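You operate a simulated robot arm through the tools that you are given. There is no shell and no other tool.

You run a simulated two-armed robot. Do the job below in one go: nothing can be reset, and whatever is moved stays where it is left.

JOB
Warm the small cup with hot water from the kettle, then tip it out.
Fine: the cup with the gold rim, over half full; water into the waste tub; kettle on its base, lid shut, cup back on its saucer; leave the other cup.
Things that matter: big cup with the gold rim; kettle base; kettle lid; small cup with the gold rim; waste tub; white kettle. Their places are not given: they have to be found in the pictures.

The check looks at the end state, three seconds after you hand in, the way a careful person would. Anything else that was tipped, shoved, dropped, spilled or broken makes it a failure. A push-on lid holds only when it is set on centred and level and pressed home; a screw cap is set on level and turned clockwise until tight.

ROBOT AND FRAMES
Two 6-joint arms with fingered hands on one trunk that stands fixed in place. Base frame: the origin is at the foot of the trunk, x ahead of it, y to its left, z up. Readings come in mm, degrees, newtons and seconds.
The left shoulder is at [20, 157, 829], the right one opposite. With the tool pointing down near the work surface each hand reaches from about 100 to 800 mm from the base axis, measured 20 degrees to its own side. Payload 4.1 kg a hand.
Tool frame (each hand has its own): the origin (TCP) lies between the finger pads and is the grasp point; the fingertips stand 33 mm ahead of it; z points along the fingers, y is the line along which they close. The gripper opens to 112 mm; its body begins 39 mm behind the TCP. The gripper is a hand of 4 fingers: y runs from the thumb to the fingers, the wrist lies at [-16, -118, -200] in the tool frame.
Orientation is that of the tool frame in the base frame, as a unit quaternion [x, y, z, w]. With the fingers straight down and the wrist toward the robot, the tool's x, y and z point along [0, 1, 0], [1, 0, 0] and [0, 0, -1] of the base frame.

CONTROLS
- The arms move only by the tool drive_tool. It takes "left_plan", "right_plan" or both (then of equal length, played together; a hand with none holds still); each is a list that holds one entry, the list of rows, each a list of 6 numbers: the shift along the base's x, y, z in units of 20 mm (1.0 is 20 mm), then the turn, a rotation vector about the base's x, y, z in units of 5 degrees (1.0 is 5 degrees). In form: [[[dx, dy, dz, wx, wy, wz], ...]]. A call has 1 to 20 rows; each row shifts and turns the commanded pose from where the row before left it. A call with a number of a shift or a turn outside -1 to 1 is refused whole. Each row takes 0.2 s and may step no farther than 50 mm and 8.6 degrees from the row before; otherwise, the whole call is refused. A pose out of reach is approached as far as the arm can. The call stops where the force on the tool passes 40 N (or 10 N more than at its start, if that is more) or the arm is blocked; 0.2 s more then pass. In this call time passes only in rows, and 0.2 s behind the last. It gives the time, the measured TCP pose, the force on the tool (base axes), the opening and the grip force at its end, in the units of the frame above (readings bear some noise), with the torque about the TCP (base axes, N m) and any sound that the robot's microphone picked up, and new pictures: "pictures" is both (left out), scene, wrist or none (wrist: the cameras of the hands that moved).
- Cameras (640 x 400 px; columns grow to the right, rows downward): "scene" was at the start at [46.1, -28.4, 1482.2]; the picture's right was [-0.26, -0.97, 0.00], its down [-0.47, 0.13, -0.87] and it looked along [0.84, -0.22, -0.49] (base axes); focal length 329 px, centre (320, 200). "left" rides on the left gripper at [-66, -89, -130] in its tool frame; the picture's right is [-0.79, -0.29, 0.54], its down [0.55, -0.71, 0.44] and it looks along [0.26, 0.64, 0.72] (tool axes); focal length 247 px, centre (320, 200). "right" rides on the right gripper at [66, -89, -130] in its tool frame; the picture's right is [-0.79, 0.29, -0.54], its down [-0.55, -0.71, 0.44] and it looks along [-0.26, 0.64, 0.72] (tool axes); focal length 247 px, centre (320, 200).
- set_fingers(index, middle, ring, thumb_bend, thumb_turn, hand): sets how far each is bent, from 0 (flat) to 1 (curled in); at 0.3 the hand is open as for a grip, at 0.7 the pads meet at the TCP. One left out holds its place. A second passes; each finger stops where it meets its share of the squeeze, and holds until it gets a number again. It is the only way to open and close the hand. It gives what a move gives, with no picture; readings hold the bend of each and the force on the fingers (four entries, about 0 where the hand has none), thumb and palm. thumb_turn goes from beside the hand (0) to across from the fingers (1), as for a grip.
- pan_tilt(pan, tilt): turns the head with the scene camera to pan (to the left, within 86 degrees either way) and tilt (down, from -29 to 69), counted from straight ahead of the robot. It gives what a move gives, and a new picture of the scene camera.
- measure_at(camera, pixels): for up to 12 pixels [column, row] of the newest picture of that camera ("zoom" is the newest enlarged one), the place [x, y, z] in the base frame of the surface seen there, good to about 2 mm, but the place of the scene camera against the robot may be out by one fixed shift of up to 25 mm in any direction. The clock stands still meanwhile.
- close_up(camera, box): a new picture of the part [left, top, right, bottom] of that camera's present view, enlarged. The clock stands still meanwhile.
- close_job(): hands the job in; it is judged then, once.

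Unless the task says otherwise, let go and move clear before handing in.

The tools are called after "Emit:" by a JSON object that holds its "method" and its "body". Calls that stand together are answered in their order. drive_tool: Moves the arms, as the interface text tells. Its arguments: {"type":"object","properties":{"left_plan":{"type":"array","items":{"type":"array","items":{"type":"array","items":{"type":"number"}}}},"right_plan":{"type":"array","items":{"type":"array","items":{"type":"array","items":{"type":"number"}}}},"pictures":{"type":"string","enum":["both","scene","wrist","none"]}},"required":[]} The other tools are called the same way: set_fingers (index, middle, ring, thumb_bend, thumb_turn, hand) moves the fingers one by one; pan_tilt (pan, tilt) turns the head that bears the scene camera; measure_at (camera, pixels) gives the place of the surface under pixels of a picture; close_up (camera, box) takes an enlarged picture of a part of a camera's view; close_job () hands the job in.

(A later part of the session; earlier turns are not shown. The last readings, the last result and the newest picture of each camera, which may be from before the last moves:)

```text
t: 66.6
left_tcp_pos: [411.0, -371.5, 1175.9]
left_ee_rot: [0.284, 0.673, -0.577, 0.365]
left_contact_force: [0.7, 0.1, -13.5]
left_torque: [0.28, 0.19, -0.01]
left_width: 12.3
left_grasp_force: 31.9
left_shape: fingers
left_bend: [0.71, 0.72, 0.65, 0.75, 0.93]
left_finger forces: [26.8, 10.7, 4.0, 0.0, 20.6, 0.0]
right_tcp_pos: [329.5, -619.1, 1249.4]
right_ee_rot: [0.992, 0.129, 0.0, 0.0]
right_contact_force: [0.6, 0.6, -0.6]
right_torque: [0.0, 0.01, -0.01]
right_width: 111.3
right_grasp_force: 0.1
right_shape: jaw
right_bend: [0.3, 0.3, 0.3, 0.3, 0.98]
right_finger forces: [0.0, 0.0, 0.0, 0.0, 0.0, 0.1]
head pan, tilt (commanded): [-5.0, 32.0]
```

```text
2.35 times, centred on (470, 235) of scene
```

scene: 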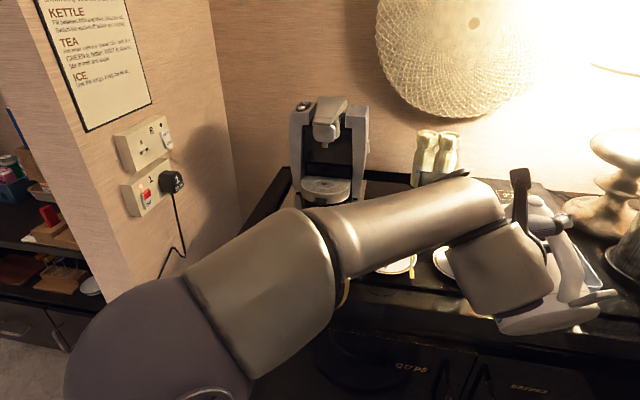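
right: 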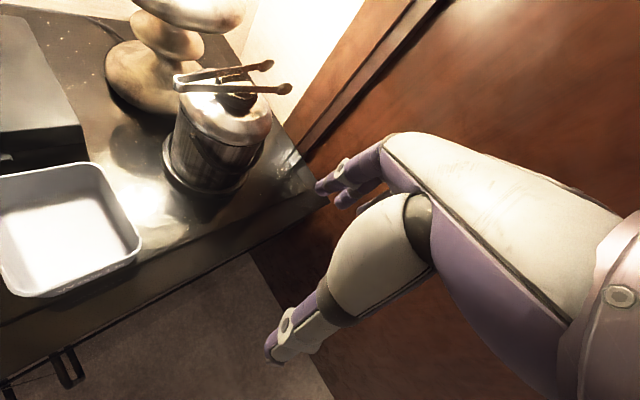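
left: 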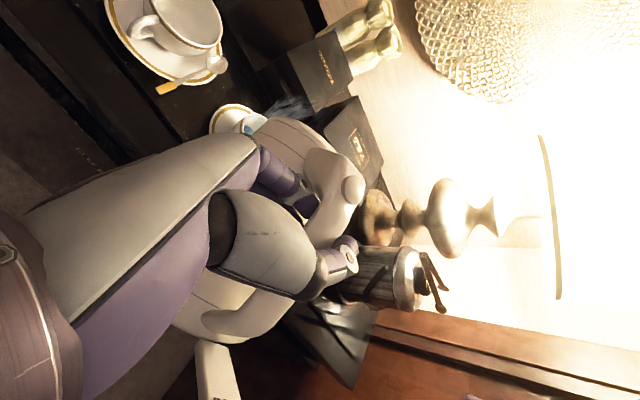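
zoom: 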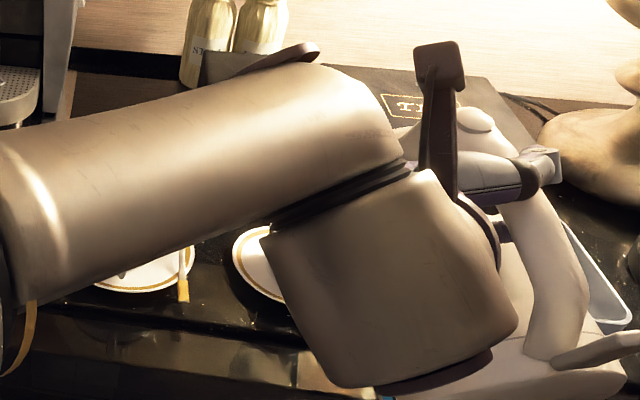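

The left camera now shows the small saucer's edge at (230,118) beside the kettle. I'll zoom in there.

Emit:
{"method": "close_up", "body": {"camera": "left", "box": [190, 80, 400, 260]}}

Emit:
{"method": "measure_at", "body": {"camera": "zoom", "pixels": [[500, 330], [440, 380], [375, 220], [250, 150], [300, 125], [190, 155], [310, 160], [345, 180], [490, 290], [420, 260], [140, 110], [160, 150]]}}

```text
2.22 times, centred on (295, 170) of left
```

zoom: 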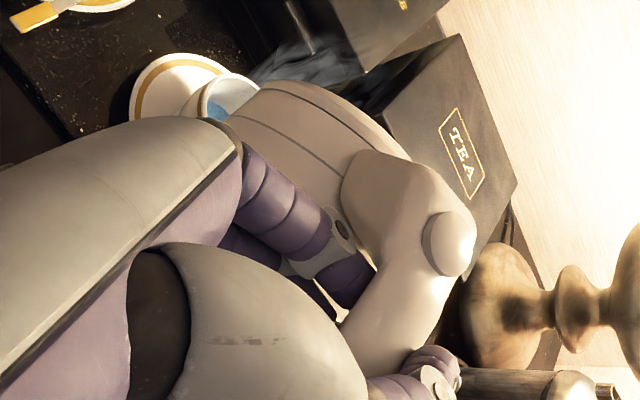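

```text
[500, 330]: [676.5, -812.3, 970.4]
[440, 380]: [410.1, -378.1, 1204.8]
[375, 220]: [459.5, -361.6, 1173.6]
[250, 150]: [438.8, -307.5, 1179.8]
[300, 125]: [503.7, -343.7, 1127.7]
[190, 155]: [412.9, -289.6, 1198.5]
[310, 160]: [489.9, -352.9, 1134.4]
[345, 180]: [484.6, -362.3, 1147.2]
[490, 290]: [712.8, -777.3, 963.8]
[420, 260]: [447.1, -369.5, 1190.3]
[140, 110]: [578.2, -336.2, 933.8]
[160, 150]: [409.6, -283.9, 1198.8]
```

The zoom shows blue inside the small cup at (232,95) — water is already in it. Time is frozen while I look, so I'll zoom closer before doing anything.

Emit:
{"method": "close_up", "body": {"camera": "left", "box": [225, 90, 325, 150]}}

Emit:
{"method": "measure_at", "body": {"camera": "zoom", "pixels": [[150, 240], [190, 230], [240, 200], [120, 250], [110, 200], [210, 260], [60, 200], [300, 200], [350, 150], [260, 240], [170, 180], [400, 60]]}}

```text
6.40 times, centred on (275, 120) of left
```

zoom: 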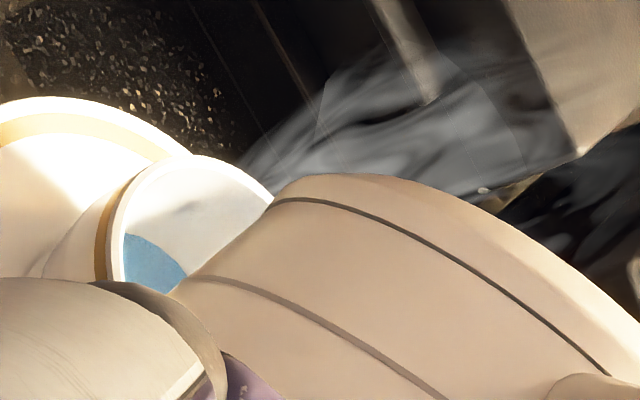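

```text
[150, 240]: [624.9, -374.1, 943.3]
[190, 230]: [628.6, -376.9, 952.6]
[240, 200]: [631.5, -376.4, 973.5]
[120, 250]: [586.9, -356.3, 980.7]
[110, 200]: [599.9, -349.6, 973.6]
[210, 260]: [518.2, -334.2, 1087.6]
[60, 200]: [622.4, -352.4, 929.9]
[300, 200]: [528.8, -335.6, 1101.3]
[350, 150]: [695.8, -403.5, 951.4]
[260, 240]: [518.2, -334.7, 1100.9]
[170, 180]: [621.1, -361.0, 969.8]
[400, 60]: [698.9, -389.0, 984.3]
```

The cup holds some water (surface z≈943 against an inner bottom of 936 and a rim of 980), so the kettle is already pouring at this tilt and it is landing in the cup. I'll check the spout area and the saucer for stray water.

Emit:
{"method": "measure_at", "body": {"camera": "zoom", "pixels": [[484, 190], [470, 195], [430, 183], [520, 205], [380, 176], [280, 180], [30, 180], [130, 160], [20, 120], [145, 255], [135, 270], [160, 265]]}}

Emit:
{"method": "close_up", "body": {"camera": "left", "box": [205, 95, 275, 145]}}

```text
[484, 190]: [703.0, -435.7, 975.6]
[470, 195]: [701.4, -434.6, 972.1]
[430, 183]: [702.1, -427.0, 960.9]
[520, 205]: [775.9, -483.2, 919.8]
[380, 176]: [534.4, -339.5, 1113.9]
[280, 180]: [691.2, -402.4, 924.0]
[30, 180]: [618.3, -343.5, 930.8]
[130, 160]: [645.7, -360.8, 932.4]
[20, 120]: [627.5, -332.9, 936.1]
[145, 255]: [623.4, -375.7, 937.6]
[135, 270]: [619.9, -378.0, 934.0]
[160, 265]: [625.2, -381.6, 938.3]
```

```text
8.00 times, centred on (240, 120) of left
```

zoom: 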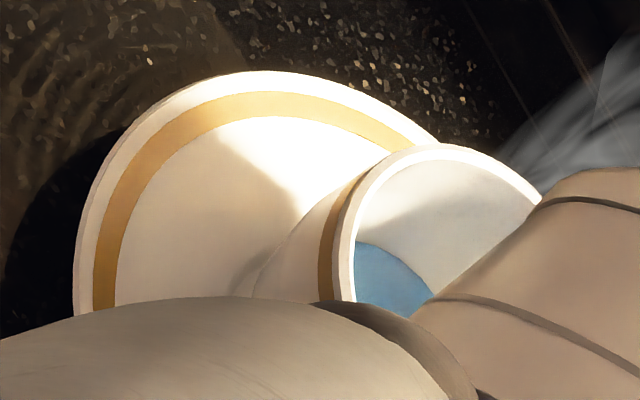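

Emit:
{"method": "measure_at", "body": {"camera": "zoom", "pixels": [[370, 265], [390, 280], [410, 295], [365, 295], [385, 295], [400, 270], [420, 290], [375, 250], [440, 250], [400, 220], [450, 200], [410, 310]]}}

```text
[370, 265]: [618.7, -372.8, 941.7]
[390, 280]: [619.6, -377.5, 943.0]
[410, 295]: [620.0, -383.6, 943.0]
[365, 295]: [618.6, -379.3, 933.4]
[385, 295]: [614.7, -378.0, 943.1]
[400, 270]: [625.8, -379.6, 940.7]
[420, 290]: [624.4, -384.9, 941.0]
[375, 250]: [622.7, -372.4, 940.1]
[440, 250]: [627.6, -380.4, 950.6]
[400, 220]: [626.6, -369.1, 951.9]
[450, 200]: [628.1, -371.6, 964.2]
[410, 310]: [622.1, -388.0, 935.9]
```

The water surface is at z≈942, about 6 mm deep, and the stream is clearly landing inside. I'll hold this pose for one short row and look again to gauge the flow rate.

Emit:
{"method": "drive_tool", "body": {"left_plan": [[[0, 0, 0, 0, 0, 0]]], "pictures": "wrist"}}

Emit:
{"method": "close_up", "body": {"camera": "left", "box": [205, 95, 275, 145]}}

Emit:
{"method": "measure_at", "body": {"camera": "zoom", "pixels": [[370, 265], [390, 280], [410, 295], [385, 295], [400, 270], [420, 290], [375, 250], [440, 250], [400, 240], [450, 200], [410, 310], [430, 270]]}}

```text
t: 67.0
left_tcp_pos: [411.0, -372.4, 1176.2]
left_ee_rot: [0.286, 0.673, -0.576, 0.365]
left_contact_force: [0.6, -0.2, -13.9]
left_torque: [0.25, 0.22, 0.01]
left_width: 12.1
left_grasp_force: 30.6
left_shape: fingers
left_bend: [0.71, 0.72, 0.64, 0.75, 0.93]
left_finger forces: [26.0, 10.7, 3.3, 0.1, 20.7, 0.0]
right_tcp_pos: [330.7, -619.1, 1248.3]
right_ee_rot: [0.992, 0.129, 0.0, 0.0]
right_contact_force: [-0.2, -0.2, -0.3]
right_torque: [-0.01, -0.01, 0.01]
right_width: 112.0
right_grasp_force: 0.1
right_shape: jaw
right_bend: [0.3, 0.3, 0.3, 0.3, 0.98]
right_finger forces: [0.0, 0.1, 0.1, 0.0, 0.0, 0.0]
head pan, tilt (commanded): [-5.0, 32.0]
```

left: 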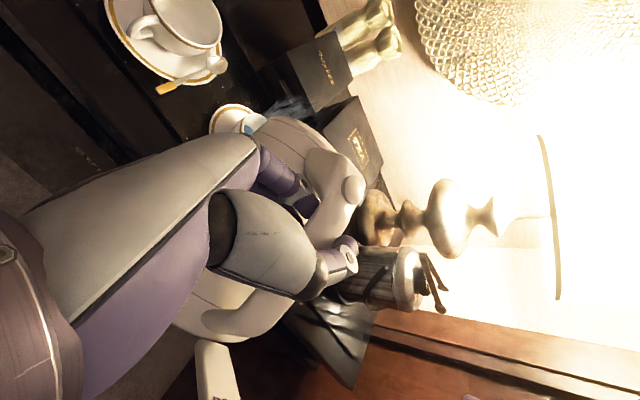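

```text
8.00 times, centred on (240, 120) of left
```

zoom: 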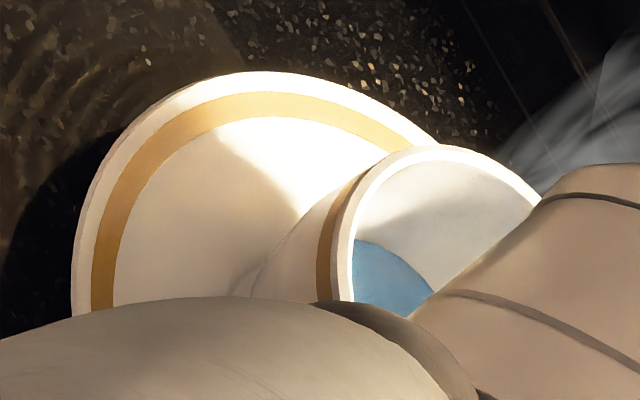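

```text
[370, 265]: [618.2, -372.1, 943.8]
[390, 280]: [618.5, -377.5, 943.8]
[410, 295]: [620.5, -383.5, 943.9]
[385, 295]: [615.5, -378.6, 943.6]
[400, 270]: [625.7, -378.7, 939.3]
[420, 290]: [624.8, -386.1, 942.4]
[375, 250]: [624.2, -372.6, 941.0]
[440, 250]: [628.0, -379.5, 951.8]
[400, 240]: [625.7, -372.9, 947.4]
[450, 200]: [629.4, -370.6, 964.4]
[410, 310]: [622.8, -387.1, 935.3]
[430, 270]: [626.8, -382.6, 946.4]
```

The level barely changed (z≈943.5), so the flow has almost stopped at this tilt. I'll add 2° of tilt, shifting forward to keep the spout over the cup, and look again.

Emit:
{"method": "drive_tool", "body": {"left_plan": [[[0.2, 0, 0, -0.021, 0.4, 0]]], "pictures": "wrist"}}

Emit:
{"method": "close_up", "body": {"camera": "left", "box": [205, 95, 275, 145]}}

Emit:
{"method": "measure_at", "body": {"camera": "zoom", "pixels": [[370, 265], [390, 280], [410, 295], [385, 295], [400, 270], [420, 290], [375, 250], [440, 250], [400, 240], [450, 200], [410, 310], [430, 270]]}}

```text
t: 67.4
left_tcp_pos: [415.3, -370.2, 1176.1]
left_ee_rot: [0.275, 0.678, -0.582, 0.354]
left_contact_force: [0.0, 0.4, -14.5]
left_torque: [0.21, 0.18, -0.02]
left_width: 12.3
left_grasp_force: 29.8
left_shape: fingers
left_bend: [0.71, 0.72, 0.64, 0.75, 0.93]
left_finger forces: [24.6, 11.1, 2.7, 0.0, 20.7, 0.1]
right_tcp_pos: [330.2, -620.1, 1249.2]
right_ee_rot: [0.992, 0.128, 0.001, 0.0]
right_contact_force: [0.5, 0.7, 0.1]
right_torque: [0.0, 0.02, -0.03]
right_width: 111.9
right_grasp_force: 0.1
right_shape: jaw
right_bend: [0.3, 0.3, 0.3, 0.3, 0.98]
right_finger forces: [0.0, 0.0, 0.0, 0.0, 0.0, 0.0]
head pan, tilt (commanded): [-5.0, 32.0]
```

left: 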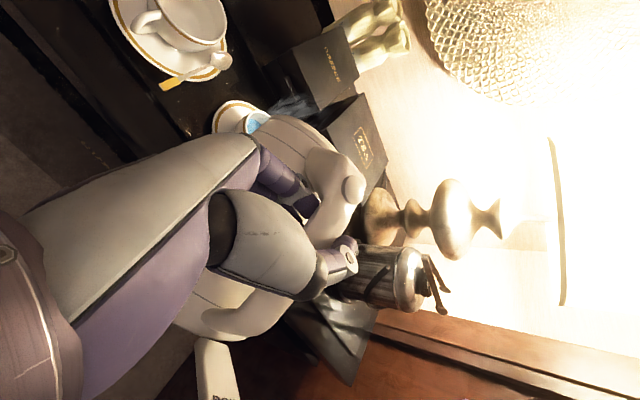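

```text
8.00 times, centred on (240, 120) of left
```

zoom: 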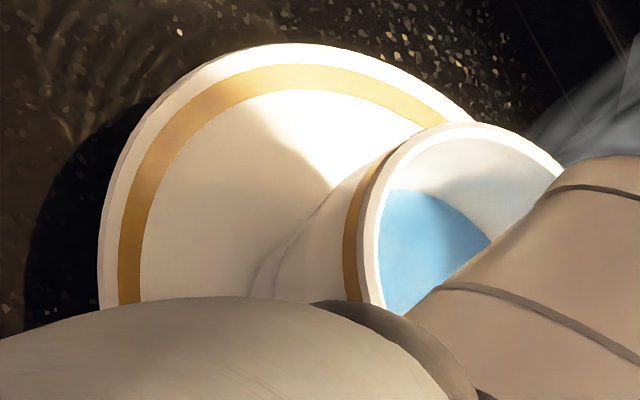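

```text
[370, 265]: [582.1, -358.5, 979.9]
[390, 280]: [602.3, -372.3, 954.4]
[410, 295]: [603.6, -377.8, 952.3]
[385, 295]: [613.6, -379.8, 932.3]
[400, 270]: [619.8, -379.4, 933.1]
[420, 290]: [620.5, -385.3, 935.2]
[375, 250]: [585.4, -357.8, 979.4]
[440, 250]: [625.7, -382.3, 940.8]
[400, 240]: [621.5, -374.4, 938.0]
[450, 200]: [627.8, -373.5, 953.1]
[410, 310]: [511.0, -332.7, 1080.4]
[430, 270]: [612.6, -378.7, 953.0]
```

The level jumped to about z=953 (17 mm deep). I'll hold one short row to see how much more comes at this tilt.

Emit:
{"method": "drive_tool", "body": {"left_plan": [[[0, 0, 0, 0, 0, 0]]], "pictures": "wrist"}}

Emit:
{"method": "close_up", "body": {"camera": "left", "box": [205, 95, 275, 145]}}

Emit:
{"method": "measure_at", "body": {"camera": "zoom", "pixels": [[400, 220], [400, 250], [420, 250], [440, 230], [430, 270], [450, 250], [410, 280], [395, 290], [460, 240], [480, 220], [440, 210], [420, 220]]}}

```text
t: 67.8
left_tcp_pos: [414.7, -370.4, 1176.5]
left_ee_rot: [0.274, 0.678, -0.583, 0.354]
left_contact_force: [0.7, -0.2, -12.9]
left_torque: [0.19, 0.17, 0.04]
left_width: 12.1
left_grasp_force: 29.6
left_shape: fingers
left_bend: [0.71, 0.72, 0.64, 0.75, 0.93]
left_finger forces: [24.6, 11.1, 2.6, 0.1, 20.8, 0.0]
right_tcp_pos: [331.3, -618.6, 1248.6]
right_ee_rot: [0.992, 0.129, 0.0, 0.0]
right_contact_force: [0.1, 0.5, 0.4]
right_torque: [-0.03, 0.01, 0.03]
right_width: 111.9
right_grasp_force: 0.0
right_shape: jaw
right_bend: [0.3, 0.3, 0.3, 0.3, 0.98]
right_finger forces: [0.0, 0.0, 0.0, 0.0, 0.1, 0.0]
head pan, tilt (commanded): [-5.0, 32.0]
```

left: 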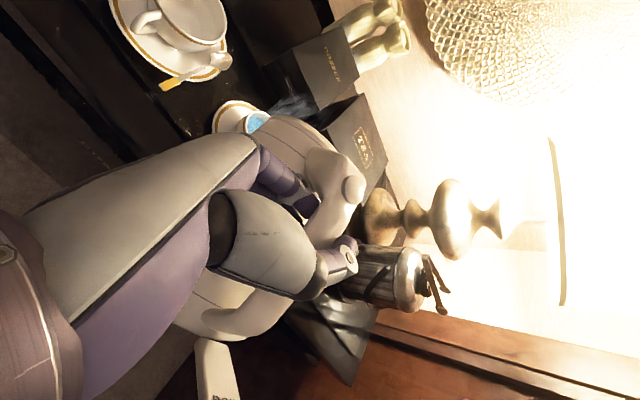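

```text
8.00 times, centred on (240, 120) of left
```

zoom: 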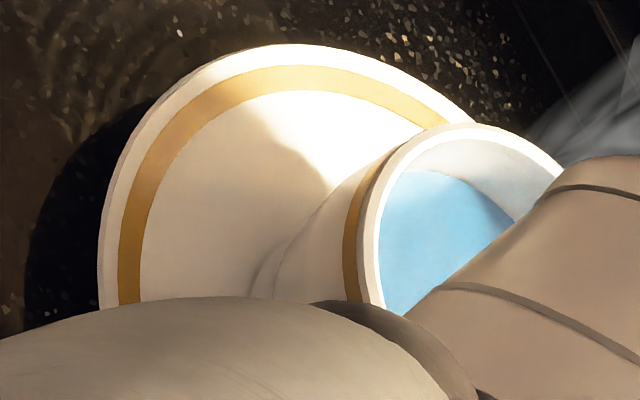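

```text
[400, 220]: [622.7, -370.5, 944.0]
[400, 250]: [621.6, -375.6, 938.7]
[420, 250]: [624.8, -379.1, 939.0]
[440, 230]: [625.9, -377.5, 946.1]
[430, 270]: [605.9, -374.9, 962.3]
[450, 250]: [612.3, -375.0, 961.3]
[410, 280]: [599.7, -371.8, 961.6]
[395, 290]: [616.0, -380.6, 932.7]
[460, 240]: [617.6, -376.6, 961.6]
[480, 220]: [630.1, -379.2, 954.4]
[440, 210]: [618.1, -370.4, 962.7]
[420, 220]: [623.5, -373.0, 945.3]
```

The level is now about z=962, near half by volume. I'll let it run one more 0.2 s row and then tilt back in the same call to stop the flow around two-thirds full.

Emit:
{"method": "drive_tool", "body": {"left_plan": [[[0, 0, 0, 0, 0, 0], [0, 0, 0, 0.037, -0.7, 0], [0, 0, 0, 0.042, -0.8, 0], [0, 0, 0.2, 0.042, -0.8, 0]]], "pictures": "wrist"}}

Emit:
{"method": "close_up", "body": {"camera": "left", "box": [180, 75, 300, 155]}}

```text
t: 68.8
left_tcp_pos: [415.2, -372.0, 1180.4]
left_ee_rot: [0.333, 0.643, -0.549, 0.418]
left_contact_force: [0.4, 0.2, -13.6]
left_torque: [0.26, 0.47, -0.03]
left_width: 12.2
left_grasp_force: 32.2
left_shape: fingers
left_bend: [0.71, 0.72, 0.65, 0.75, 0.93]
left_finger forces: [29.4, 8.8, 4.6, 0.0, 21.8, 0.1]
right_tcp_pos: [331.3, -618.6, 1248.2]
right_ee_rot: [0.992, 0.128, -0.001, 0.0]
right_contact_force: [0.1, 1.0, -0.6]
right_torque: [-0.04, 0.01, 0.0]
right_width: 111.7
right_grasp_force: 0.0
right_shape: jaw
right_bend: [0.3, 0.3, 0.3, 0.3, 0.98]
right_finger forces: [0.0, 0.0, 0.0, 0.1, 0.1, 0.0]
head pan, tilt (commanded): [-5.0, 32.0]
```

left: 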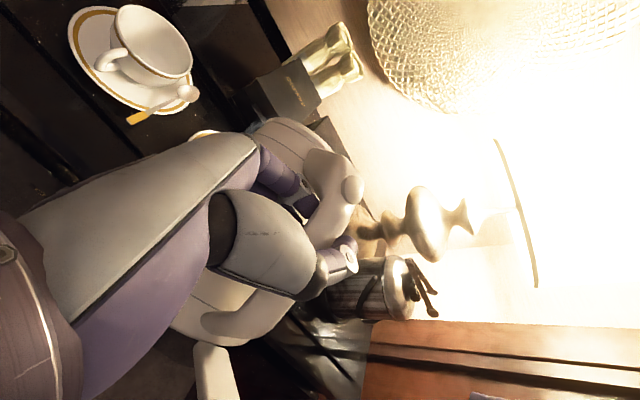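

```text
5.00 times, centred on (240, 115) of left
```

zoom: 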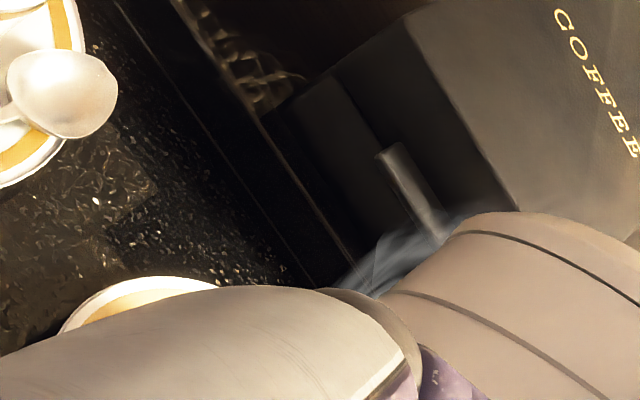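

The pour has stopped with the kettle tilted back to about 49°, but my hand hides the cup from this angle. I'll carry the kettle back left so the scene camera can see the cup's level.

Emit:
{"method": "drive_tool", "body": {"left_plan": [[[0.05, 0.5, 0.05, 0, 0, 0], [0.07, 0.8, 0.03, 0, 0, 0], [0.07, 0.9, 0.03, 0, 0, 0], [0.07, 0.9, 0.03, 0, 0, 0], [0.07, 0.9, 0.03, 0, 0, 0], [0.07, 0.9, 0.03, 0, 0, 0], [0.07, 0.9, 0.03, 0, 0, 0], [0.07, 0.9, 0.03, 0, 0, 0], [0.07, 0.9, 0.03, 0, 0, 0], [0.07, 0.9, 0.03, 0, 0, 0], [0.07, 0.9, 0.03, 0, 0, 0], [0.07, 0.9, 0.03, 0, 0, 0], [0.07, 0.9, 0.03, 0, 0, 0], [0.07, 0.9, 0.03, 0, 0, 0], [0.07, 0.9, 0.03, 0, 0, 0], [0.07, 0.9, 0.03, 0, 0, 0], [0.07, 0.5, 0.03, 0, 0, 0]]], "pictures": "both"}}

Emit:
{"method": "close_up", "body": {"camera": "scene", "box": [425, 220, 505, 290]}}

```text
t: 72.4
left_tcp_pos: [435.9, -92.0, 1189.8]
left_ee_rot: [0.332, 0.64, -0.55, 0.421]
left_contact_force: [-0.3, 0.0, -12.6]
left_torque: [0.19, 0.4, -0.01]
left_width: 12.0
left_grasp_force: 32.7
left_shape: fingers
left_bend: [0.71, 0.72, 0.65, 0.75, 0.93]
left_finger forces: [30.3, 9.0, 4.7, 0.0, 21.9, 0.0]
left hand out of reach, approached as far as the arm can: row 17
right_tcp_pos: [331.1, -618.3, 1249.6]
right_ee_rot: [0.992, 0.129, 0.0, 0.0]
right_contact_force: [-0.1, -0.6, -0.1]
right_torque: [0.0, -0.02, 0.03]
right_width: 111.9
right_grasp_force: 0.0
right_shape: jaw
right_bend: [0.3, 0.3, 0.3, 0.3, 0.98]
right_finger forces: [0.0, 0.1, 0.0, 0.1, 0.1, 0.0]
head pan, tilt (commanded): [-5.0, 32.0]
```

scene: 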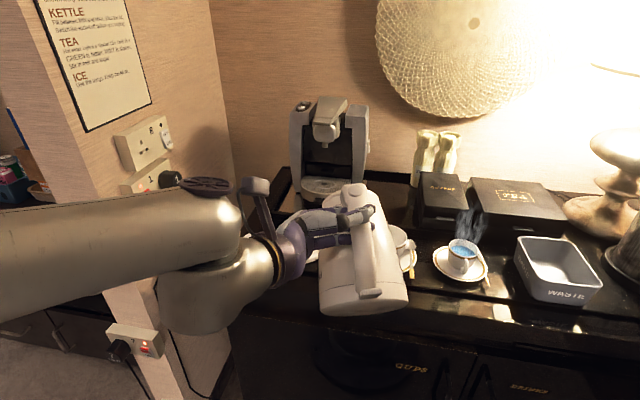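
left: 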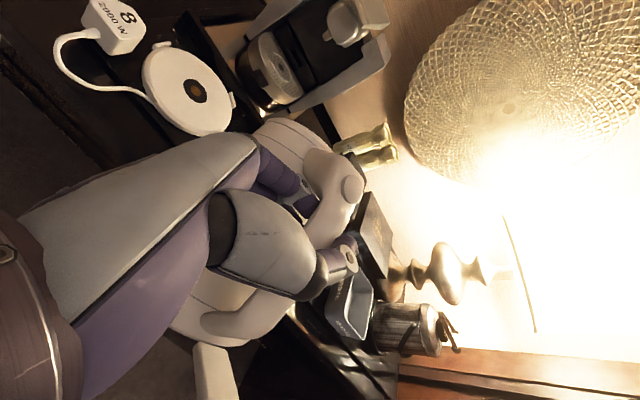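

```text
5.71 times, centred on (465, 255) of scene
```

zoom: 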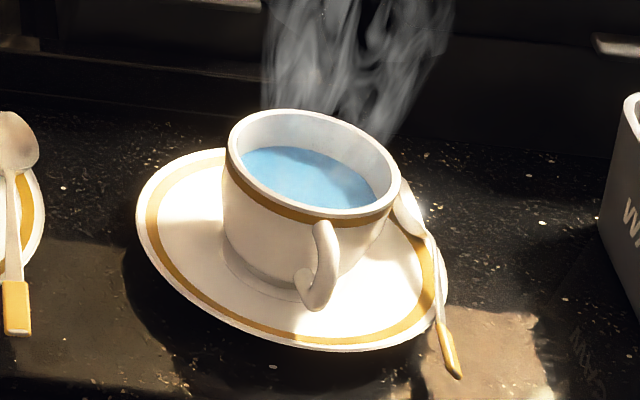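

The small cup is well over half full of steaming water, and the saucer and counter look dry. I'll measure the water surface against the rim.

Emit:
{"method": "measure_at", "body": {"camera": "zoom", "pixels": [[300, 175], [280, 160], [340, 185], [310, 195], [260, 165], [350, 170], [275, 113], [230, 150], [398, 185], [324, 212], [200, 300], [480, 250]]}}

Emit:
{"method": "close_up", "body": {"camera": "scene", "box": [340, 200, 620, 330]}}

```text
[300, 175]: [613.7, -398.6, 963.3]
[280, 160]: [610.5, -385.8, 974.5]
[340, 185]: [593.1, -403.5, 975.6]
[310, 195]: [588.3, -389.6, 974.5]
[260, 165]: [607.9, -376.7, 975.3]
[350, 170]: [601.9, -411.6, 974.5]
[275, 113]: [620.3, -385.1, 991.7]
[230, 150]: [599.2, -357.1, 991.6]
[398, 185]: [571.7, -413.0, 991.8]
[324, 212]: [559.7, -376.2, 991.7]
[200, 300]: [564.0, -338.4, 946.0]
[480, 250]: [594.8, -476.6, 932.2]
```

```text
2.29 times, centred on (480, 265) of scene
```

zoom: 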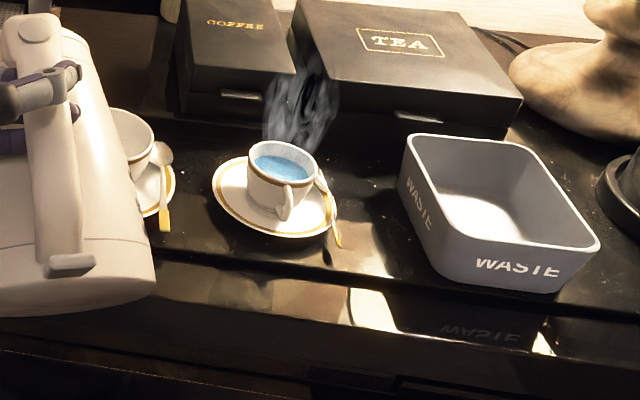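

The water surface is about 17 mm below the rim, which is only a little over half by volume. That's too marginal, so I'll go back and pour a bit more, retracing the same path.

Emit:
{"method": "drive_tool", "body": {"left_plan": [[[-0.065, -0.6, -0.029, 0, 0, 0], [-0.065, -0.8, -0.029, 0, 0, 0], [-0.065, -0.9, -0.029, 0, 0, 0], [-0.065, -0.9, -0.029, 0, 0, 0], [-0.065, -0.9, -0.029, 0, 0, 0], [-0.065, -0.9, -0.029, 0, 0, 0], [-0.065, -0.9, -0.029, 0, 0, 0], [-0.065, -0.9, -0.029, 0, 0, 0], [-0.065, -0.9, -0.029, 0, 0, 0], [-0.065, -0.9, -0.029, 0, 0, 0], [-0.065, -0.9, -0.029, 0, 0, 0], [-0.065, -0.9, -0.029, 0, 0, 0], [-0.065, -0.9, -0.029, 0, 0, 0], [-0.065, -0.9, -0.029, 0, 0, 0], [-0.065, -0.9, -0.029, 0, 0, 0], [-0.065, -0.9, -0.029, 0, 0, 0]]], "pictures": "none"}}

```text
t: 75.8
left_tcp_pos: [415.5, -373.5, 1177.1]
left_ee_rot: [0.334, 0.643, -0.547, 0.419]
left_contact_force: [0.7, 0.5, -12.2]
left_torque: [0.2, 0.38, 0.01]
left_width: 12.1
left_grasp_force: 33.5
left_shape: fingers
left_bend: [0.71, 0.72, 0.65, 0.75, 0.93]
left_finger forces: [31.1, 8.9, 4.9, 0.0, 22.0, 0.1]
right_tcp_pos: [330.3, -618.5, 1249.4]
right_ee_rot: [0.992, 0.129, 0.0, -0.001]
right_contact_force: [-0.2, 0.3, 0.0]
right_torque: [0.01, 0.03, 0.0]
right_width: 111.6
right_grasp_force: 0.1
right_shape: jaw
right_bend: [0.3, 0.3, 0.3, 0.3, 0.98]
right_finger forces: [0.0, 0.0, 0.0, 0.0, 0.0, 0.0]
head pan, tilt (commanded): [-5.0, 32.0]
```

I'm back at the pouring spot. I'll tilt 8° first, staying just short of where flow started before, and look.

Emit:
{"method": "drive_tool", "body": {"left_plan": [[[0, 0.1, 0, -0.042, 0.8, 0], [0, 0, 0, -0.042, 0.8, 0]]], "pictures": "wrist"}}

Emit:
{"method": "close_up", "body": {"camera": "left", "box": [205, 95, 275, 145]}}

Emit:
{"method": "measure_at", "body": {"camera": "zoom", "pixels": [[350, 250], [370, 230], [380, 265], [400, 230], [400, 250], [420, 220], [420, 250], [440, 230], [390, 280], [410, 280], [450, 210], [360, 280]]}}

```text
t: 76.4
left_tcp_pos: [415.5, -369.6, 1178.0]
left_ee_rot: [0.292, 0.669, -0.572, 0.374]
left_contact_force: [0.5, -1.0, -13.5]
left_torque: [0.25, 0.24, 0.02]
left_width: 12.0
left_grasp_force: 31.5
left_shape: fingers
left_bend: [0.71, 0.72, 0.65, 0.75, 0.93]
left_finger forces: [27.1, 10.8, 3.2, 0.1, 21.0, 0.1]
right_tcp_pos: [330.0, -620.2, 1249.5]
right_ee_rot: [0.992, 0.129, 0.0, -0.001]
right_contact_force: [-0.2, -0.2, 0.4]
right_torque: [-0.01, -0.02, 0.0]
right_width: 111.6
right_grasp_force: 0.1
right_shape: jaw
right_bend: [0.3, 0.3, 0.3, 0.3, 0.98]
right_finger forces: [0.0, 0.0, 0.0, 0.1, 0.1, 0.1]
head pan, tilt (commanded): [-5.0, 32.0]
```

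left: 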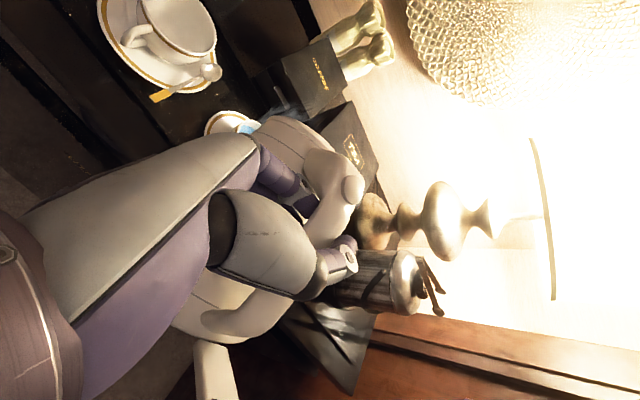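

```text
8.00 times, centred on (240, 120) of left
```

zoom: 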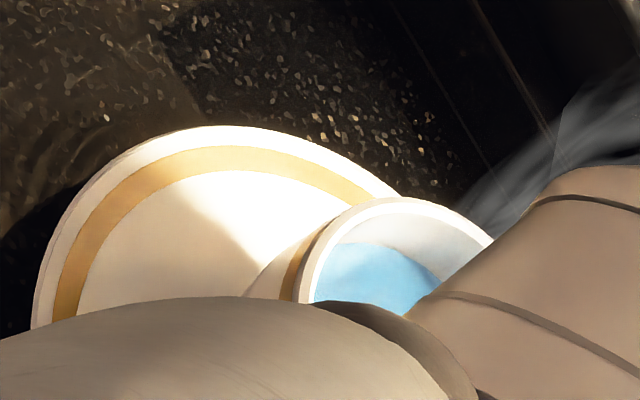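

```text
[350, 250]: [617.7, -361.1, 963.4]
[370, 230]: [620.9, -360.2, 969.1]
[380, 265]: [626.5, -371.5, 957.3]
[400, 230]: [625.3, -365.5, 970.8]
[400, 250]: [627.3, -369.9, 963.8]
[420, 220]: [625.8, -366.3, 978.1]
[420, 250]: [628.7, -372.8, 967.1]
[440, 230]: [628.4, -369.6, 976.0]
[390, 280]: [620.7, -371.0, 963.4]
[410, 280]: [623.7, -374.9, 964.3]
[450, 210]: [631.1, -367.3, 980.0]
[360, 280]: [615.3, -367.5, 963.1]
```

The level reads about z=963. I'll tilt 3° more to the earlier pouring tilt and check right away.

Emit:
{"method": "drive_tool", "body": {"left_plan": [[[0.1, 0, 0, -0.031, 0.6, 0]]], "pictures": "wrist"}}

Emit:
{"method": "close_up", "body": {"camera": "left", "box": [205, 95, 275, 145]}}

Emit:
{"method": "measure_at", "body": {"camera": "zoom", "pixels": [[400, 220], [400, 250], [420, 250], [440, 230], [430, 270], [450, 250], [410, 280], [395, 290], [460, 240], [480, 220], [440, 210], [420, 220]]}}

```text
t: 76.8
left_tcp_pos: [418.2, -370.5, 1179.6]
left_ee_rot: [0.277, 0.677, -0.581, 0.356]
left_contact_force: [0.0, -0.2, -12.7]
left_torque: [0.18, 0.16, 0.01]
left_width: 12.2
left_grasp_force: 30.5
left_shape: fingers
left_bend: [0.71, 0.72, 0.64, 0.75, 0.93]
left_finger forces: [25.6, 10.9, 2.5, 0.0, 20.9, 0.0]
right_tcp_pos: [330.0, -620.1, 1248.5]
right_ee_rot: [0.992, 0.128, 0.0, 0.0]
right_contact_force: [-0.5, -0.8, -0.5]
right_torque: [0.01, 0.03, 0.01]
right_width: 111.8
right_grasp_force: 0.0
right_shape: jaw
right_bend: [0.3, 0.3, 0.3, 0.3, 0.98]
right_finger forces: [0.0, 0.1, 0.1, 0.0, 0.0, 0.0]
head pan, tilt (commanded): [-5.0, 32.0]
```

left: 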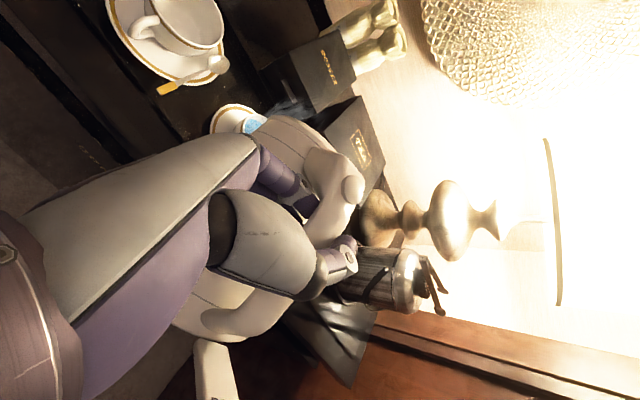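

```text
8.00 times, centred on (240, 120) of left
```

zoom: 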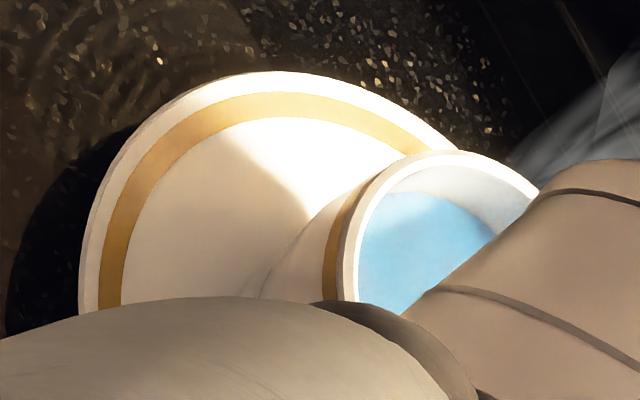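

```text
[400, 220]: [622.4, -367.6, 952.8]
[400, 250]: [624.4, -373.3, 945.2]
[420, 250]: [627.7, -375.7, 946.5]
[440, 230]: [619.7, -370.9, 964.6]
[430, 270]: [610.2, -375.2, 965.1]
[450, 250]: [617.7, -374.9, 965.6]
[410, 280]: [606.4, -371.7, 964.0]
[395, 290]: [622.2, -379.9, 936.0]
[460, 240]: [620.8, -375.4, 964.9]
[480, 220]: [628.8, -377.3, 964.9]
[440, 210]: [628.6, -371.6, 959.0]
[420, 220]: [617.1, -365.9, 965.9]
```

The level is only about z=965, so it's a slow trickle at this tilt. I'll add 1.5° and check.

Emit:
{"method": "drive_tool", "body": {"left_plan": [[[0.12, 0, 0, -0.016, 0.3, 0]]], "pictures": "wrist"}}

Emit:
{"method": "close_up", "body": {"camera": "left", "box": [205, 95, 275, 145]}}

Emit:
{"method": "measure_at", "body": {"camera": "zoom", "pixels": [[400, 220], [400, 250], [420, 250], [440, 230], [430, 270], [450, 250], [410, 280], [460, 230], [480, 220], [440, 200], [420, 210], [470, 210]]}}

```text
t: 77.2
left_tcp_pos: [420.0, -370.9, 1177.5]
left_ee_rot: [0.269, 0.682, -0.585, 0.347]
left_contact_force: [0.4, -1.0, -12.8]
left_torque: [0.21, 0.15, 0.02]
left_width: 11.8
left_grasp_force: 28.8
left_shape: fingers
left_bend: [0.71, 0.72, 0.64, 0.75, 0.93]
left_finger forces: [24.2, 11.3, 1.9, 0.0, 20.9, 0.0]
right_tcp_pos: [331.1, -620.3, 1249.2]
right_ee_rot: [0.992, 0.129, 0.0, 0.0]
right_contact_force: [0.6, -0.4, 0.0]
right_torque: [-0.04, 0.01, -0.02]
right_width: 111.5
right_grasp_force: 0.0
right_shape: jaw
right_bend: [0.3, 0.3, 0.3, 0.3, 0.98]
right_finger forces: [0.0, 0.0, 0.0, 0.1, 0.0, 0.0]
head pan, tilt (commanded): [-5.0, 32.0]
```

left: 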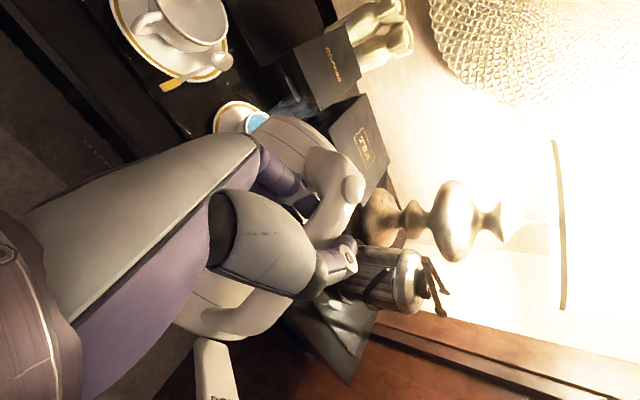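

```text
8.00 times, centred on (240, 120) of left
```

zoom: 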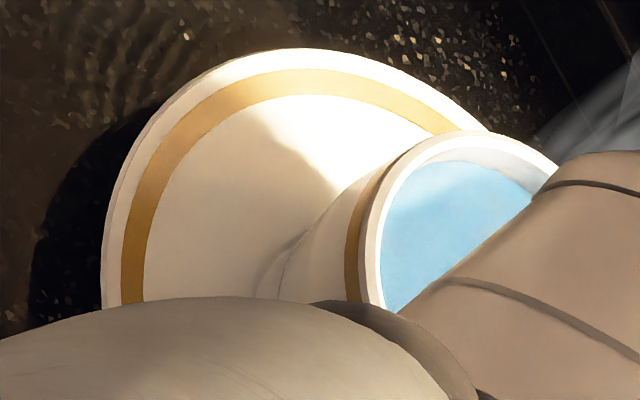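

```text
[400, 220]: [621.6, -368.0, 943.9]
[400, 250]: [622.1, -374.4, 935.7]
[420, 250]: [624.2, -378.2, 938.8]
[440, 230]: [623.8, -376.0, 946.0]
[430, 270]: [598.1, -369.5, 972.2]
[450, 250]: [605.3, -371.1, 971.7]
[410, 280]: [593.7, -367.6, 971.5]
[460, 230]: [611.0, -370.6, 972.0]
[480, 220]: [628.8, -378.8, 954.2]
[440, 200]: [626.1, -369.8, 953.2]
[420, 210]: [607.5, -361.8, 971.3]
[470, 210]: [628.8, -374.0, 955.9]
```

The level is about z=972, roughly three-quarters full. I'll tilt back at once to stop the flow.

Emit:
{"method": "drive_tool", "body": {"left_plan": [[[0, 0, 0, 0.05, -0.99, 0], [0, 0, 0, 0.042, -0.8, 0], [0, 0, 0.1, 0.042, -0.8, 0]]], "pictures": "none"}}

Emit:
{"method": "drive_tool", "body": {"left_plan": [[[0.05, 0.5, 0.05, 0, 0, 0], [0.07, 0.8, 0.03, 0, 0, 0], [0.07, 0.9, 0.03, 0, 0, 0], [0.07, 0.9, 0.03, 0, 0, 0], [0.07, 0.9, 0.03, 0, 0, 0], [0.07, 0.9, 0.03, 0, 0, 0], [0.07, 0.9, 0.03, 0, 0, 0], [0.07, 0.9, 0.03, 0, 0, 0], [0.07, 0.9, 0.03, 0, 0, 0], [0.07, 0.9, 0.03, 0, 0, 0], [0.07, 0.9, 0.03, 0, 0, 0], [0.07, 0.9, 0.03, 0, 0, 0], [0.07, 0.9, 0.03, 0, 0, 0], [0.07, 0.9, 0.03, 0, 0, 0], [0.07, 0.9, 0.03, 0, 0, 0], [0.07, 0.9, 0.03, 0, 0, 0]]], "pictures": "both"}}

Emit:
{"method": "close_up", "body": {"camera": "scene", "box": [425, 220, 505, 290]}}

Emit:
{"method": "measure_at", "body": {"camera": "zoom", "pixels": [[300, 175], [280, 160], [340, 185], [310, 195], [260, 165], [350, 170], [275, 113], [230, 150], [398, 185], [324, 212]]}}

```text
t: 78.0
left_tcp_pos: [419.8, -371.2, 1180.9]
left_ee_rot: [0.336, 0.641, -0.547, 0.42]
left_contact_force: [-0.6, 1.1, -12.8]
left_torque: [0.2, 0.43, 0.0]
left_width: 12.0
left_grasp_force: 32.1
left_shape: fingers
left_bend: [0.71, 0.72, 0.65, 0.75, 0.93]
left_finger forces: [29.7, 8.7, 4.4, 0.0, 22.3, 0.0]
right_tcp_pos: [329.8, -619.4, 1249.6]
right_ee_rot: [0.992, 0.129, 0.0, 0.001]
right_contact_force: [-0.1, 0.5, -0.3]
right_torque: [-0.03, 0.01, 0.03]
right_width: 111.7
right_grasp_force: 0.0
right_shape: jaw
right_bend: [0.3, 0.3, 0.3, 0.3, 0.98]
right_finger forces: [0.1, 0.0, 0.0, 0.0, 0.1, 0.1]
head pan, tilt (commanded): [-5.0, 32.0]
```

```text
t: 81.4
left_tcp_pos: [440.4, -93.3, 1191.9]
left_ee_rot: [0.336, 0.639, -0.548, 0.423]
left_contact_force: [0.2, 0.0, -12.6]
left_torque: [0.2, 0.41, -0.01]
left_width: 12.1
left_grasp_force: 33.8
left_shape: fingers
left_bend: [0.71, 0.72, 0.65, 0.75, 0.93]
left_finger forces: [30.8, 8.9, 4.7, 0.0, 22.3, 0.0]
right_tcp_pos: [330.4, -619.9, 1248.8]
right_ee_rot: [0.992, 0.128, 0.0, 0.0]
right_contact_force: [0.0, -0.1, -0.4]
right_torque: [0.0, -0.01, 0.02]
right_width: 111.6
right_grasp_force: 0.0
right_shape: jaw
right_bend: [0.3, 0.3, 0.3, 0.3, 0.98]
right_finger forces: [0.1, 0.1, 0.0, 0.0, 0.0, 0.0]
head pan, tilt (commanded): [-5.0, 32.0]
```

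scene: 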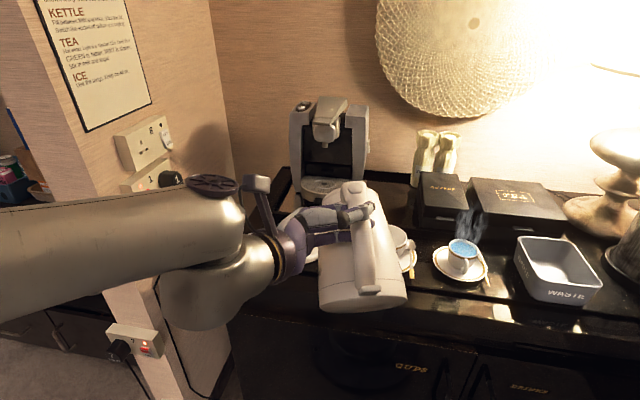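
left: 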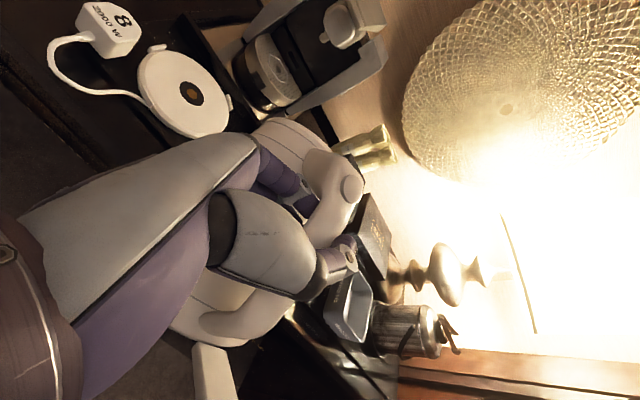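

```text
5.71 times, centred on (465, 255) of scene
```

zoom: 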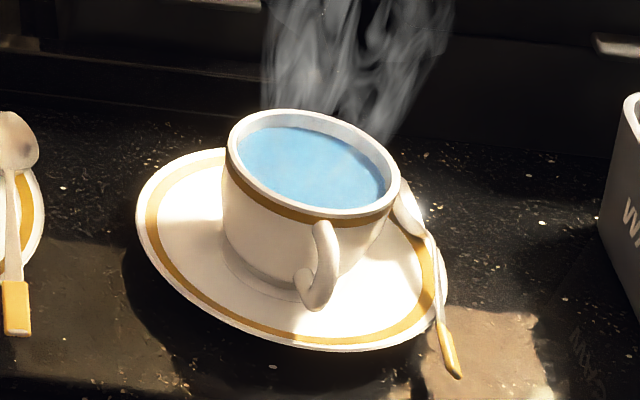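

```text
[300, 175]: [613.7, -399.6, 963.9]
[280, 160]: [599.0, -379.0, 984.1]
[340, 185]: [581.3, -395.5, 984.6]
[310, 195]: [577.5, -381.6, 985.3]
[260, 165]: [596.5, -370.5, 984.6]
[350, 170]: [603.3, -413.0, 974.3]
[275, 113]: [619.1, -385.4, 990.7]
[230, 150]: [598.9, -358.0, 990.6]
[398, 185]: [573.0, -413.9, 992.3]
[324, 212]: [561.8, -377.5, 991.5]
```

The cup is now steaming and about 80% full, with water 7 mm below the rim and nothing spilled. Next the kettle goes back: I'll retrace toward the base at a moderate height, yawing back about 13° on the way.

Emit:
{"method": "drive_tool", "body": {"left_plan": [[[0.5, 0.15, 0.06, 0, 0, 0.164], [0.7, 0.18, 0.06, 0, 0, 0.164], [0.7, 0.18, 0.06, 0, 0, 0.164], [0.7, 0.18, 0.06, 0, 0, 0.164], [0.7, 0.18, 0.06, 0, 0, 0.164], [0.7, 0.4, 0.04, 0, 0, 0.164], [0.65, 0.417, 0.04, 0, 0, 0.164], [0.65, 0.417, 0.04, 0, 0, 0.164], [0.65, 0.417, 0.04, 0, 0, 0.164], [0.65, 0.417, 0.04, 0, 0, 0.164]]], "pictures": "scene"}}

```text
t: 83.6
left_tcp_pos: [516.1, -57.7, 1186.1]
left_ee_rot: [0.289, 0.663, -0.514, 0.462]
left_contact_force: [0.0, 0.0, -13.3]
left_torque: [0.09, 0.5, 0.02]
left_width: 12.1
left_grasp_force: 33.7
left_shape: fingers
left_bend: [0.71, 0.72, 0.65, 0.76, 0.93]
left_finger forces: [30.8, 8.6, 5.2, 0.0, 22.3, 0.0]
left hand out of reach, approached as far as the arm can: row 2, 3, 5, 7, 9
right_tcp_pos: [330.2, -619.2, 1249.4]
right_ee_rot: [0.992, 0.13, 0.0, 0.0]
right_contact_force: [-0.6, 0.3, 0.1]
right_torque: [0.0, -0.02, -0.01]
right_width: 111.4
right_grasp_force: 0.1
right_shape: jaw
right_bend: [0.3, 0.3, 0.3, 0.3, 0.98]
right_finger forces: [0.0, 0.0, 0.1, 0.0, 0.1, 0.0]
head pan, tilt (commanded): [-5.0, 32.0]
```

scene: 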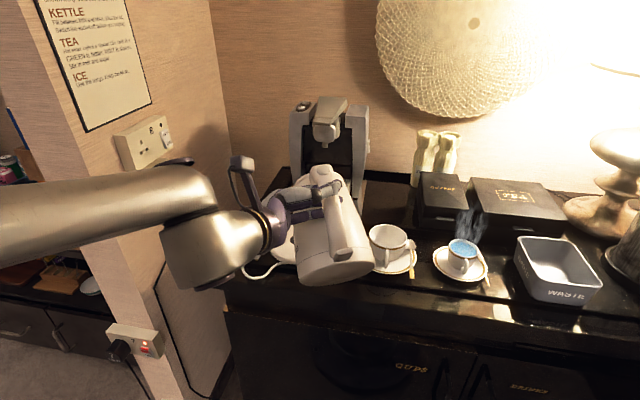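

I'm at (516,-58,1186) with some rows limited but progressing, and the kettle is steady. Lower seems easier, so I'll keep going forward-left at about z=1180.

Emit:
{"method": "drive_tool", "body": {"left_plan": [[[0.6, 0.3, -0.05, 0, 0, 0], [0.7, 0.31, -0.05, 0, 0, 0], [0.7, 0.31, -0.05, 0, 0, 0.1], [0.7, 0.31, -0.05, 0, 0, 0.1], [0.7, 0.31, -0.05, 0, 0, 0.1], [0.7, 0.31, -0.05, 0, 0, 0.1]]], "pictures": "scene"}}

```text
t: 85.0
left_tcp_pos: [548.1, -43.7, 1176.8]
left_ee_rot: [0.278, 0.666, -0.509, 0.469]
left_contact_force: [0.4, 0.4, -12.3]
left_torque: [0.12, 0.44, -0.02]
left_width: 11.9
left_grasp_force: 33.4
left_shape: fingers
left_bend: [0.71, 0.72, 0.65, 0.76, 0.93]
left_finger forces: [31.1, 9.0, 4.7, 0.0, 22.3, 0.1]
left hand out of reach, approached as far as the arm can: row 1, 2, 4, 5, 6
right_tcp_pos: [331.0, -619.3, 1248.6]
right_ee_rot: [0.992, 0.129, 0.0, 0.0]
right_contact_force: [-0.1, 0.5, 0.0]
right_torque: [0.01, -0.02, -0.02]
right_width: 111.6
right_grasp_force: 0.0
right_shape: jaw
right_bend: [0.3, 0.3, 0.3, 0.3, 0.98]
right_finger forces: [0.0, 0.0, 0.1, 0.1, 0.0, 0.0]
head pan, tilt (commanded): [-5.0, 32.0]
```

scene: 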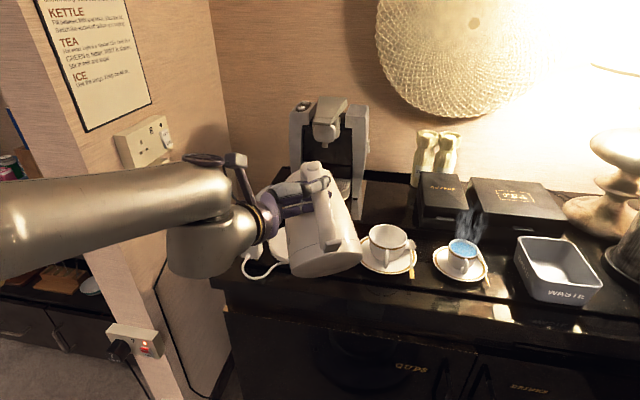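

Comparing with the way out, the limit is yaw: at x≈580 the hand heading was 14°, while now it's 21° at x=548. I'll yaw back clockwise here, then move forward and restore the yaw closer to the base.

Emit:
{"method": "drive_tool", "body": {"left_plan": [[[0, 0, 0, 0, 0, -0.6], [0, 0, 0, 0, 0, -0.6], [0, 0, 0.1, 0, 0, -0.6], [0.4, 0.2, 0.2, 0, 0, 0], [0.5, 0.25, 0.2, 0, 0, 0], [0.5, 0.25, 0.2, 0, 0, 0], [0.5, 0.2, 0.2, 0, 0, 0.1], [0.5, 0.2, 0.1, 0, 0, 0.1], [0.5, 0.1, 0, 0, 0, 0.1], [0.5, 0.1, 0, 0, 0, 0.15]]], "pictures": "scene"}}

```text
t: 87.2
left_tcp_pos: [618.0, -16.6, 1197.0]
left_ee_rot: [0.316, 0.651, -0.535, 0.437]
left_contact_force: [-0.3, -0.3, -13.0]
left_torque: [0.2, 0.42, -0.03]
left_width: 11.7
left_grasp_force: 34.1
left_shape: fingers
left_bend: [0.71, 0.72, 0.65, 0.76, 0.93]
left_finger forces: [31.6, 9.0, 5.5, 0.1, 22.4, 0.0]
right_tcp_pos: [330.0, -619.8, 1248.5]
right_ee_rot: [0.992, 0.129, 0.0, 0.0]
right_contact_force: [-0.4, -0.2, 0.0]
right_torque: [0.03, -0.02, -0.02]
right_width: 111.5
right_grasp_force: 0.0
right_shape: jaw
right_bend: [0.3, 0.3, 0.3, 0.3, 0.98]
right_finger forces: [0.0, 0.0, 0.0, 0.0, 0.0, 0.0]
head pan, tilt (commanded): [-5.0, 32.0]
```

scene: 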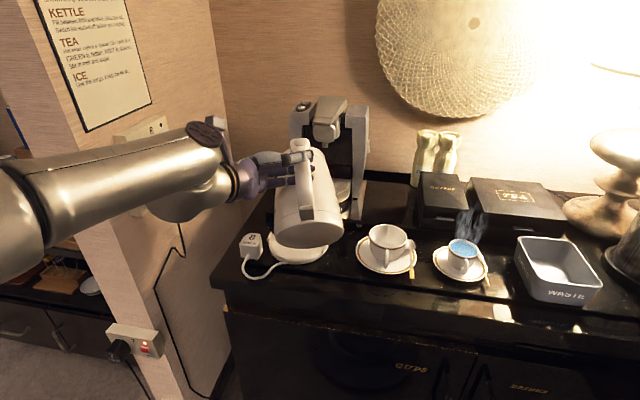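

No limits flagged now at (618,-17,1197). I'll continue forward to above the base while bringing the yaw back to its original heading.

Emit:
{"method": "drive_tool", "body": {"left_plan": [[[0.5, 0.1, 0.03, 0, 0, 0.12], [0.6, 0.1, 0.03, 0, 0, 0.12], [0.6, 0.1, 0.03, 0, 0, 0.12], [0.6, 0.1, 0.03, 0, 0, 0.15], [0.6, 0.1, 0.03, 0, 0, 0.2], [0.6, 0.1, 0, 0, 0, 0.2], [0.6, 0.1, 0, 0, 0, 0.25], [0.6, 0.1, 0, 0, 0, 0.25], [0.6, 0.1, 0, 0, 0, 0.25], [0.6, 0.1, 0, 0, 0, 0.25]]], "pictures": "both"}}

Emit:
{"method": "close_up", "body": {"camera": "scene", "box": [220, 90, 360, 270]}}

```text
t: 89.4
left_tcp_pos: [735.4, 3.2, 1200.8]
left_ee_rot: [0.261, 0.675, -0.496, 0.48]
left_contact_force: [-0.1, 0.1, -13.0]
left_torque: [0.08, 0.45, -0.04]
left_width: 12.1
left_grasp_force: 34.2
left_shape: fingers
left_bend: [0.71, 0.72, 0.65, 0.76, 0.93]
left_finger forces: [31.3, 9.0, 5.5, 0.1, 22.5, 0.1]
right_tcp_pos: [330.4, -619.6, 1249.3]
right_ee_rot: [0.992, 0.129, 0.0, 0.0]
right_contact_force: [-0.2, -0.1, -0.1]
right_torque: [-0.02, -0.01, 0.01]
right_width: 111.6
right_grasp_force: 0.0
right_shape: jaw
right_bend: [0.3, 0.3, 0.3, 0.3, 0.98]
right_finger forces: [0.1, 0.0, 0.0, 0.1, 0.0, 0.0]
head pan, tilt (commanded): [-5.0, 32.0]
```

scene: 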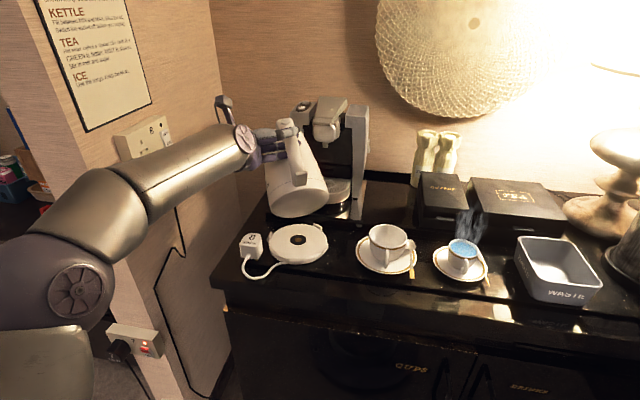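
left: 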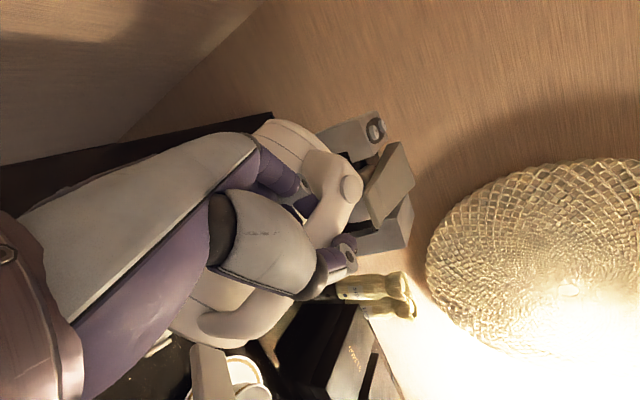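

```text
2.22 times, centred on (290, 180) of scene
```

zoom: 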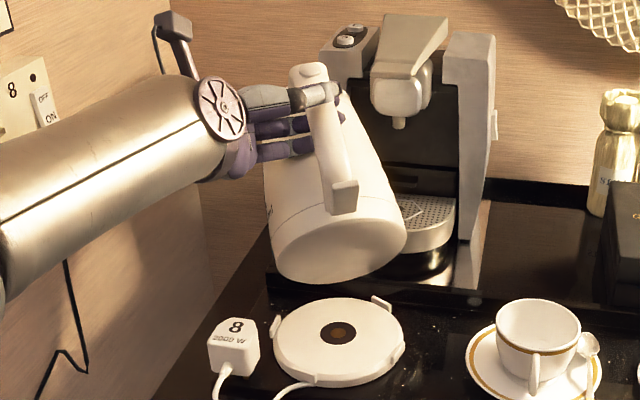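

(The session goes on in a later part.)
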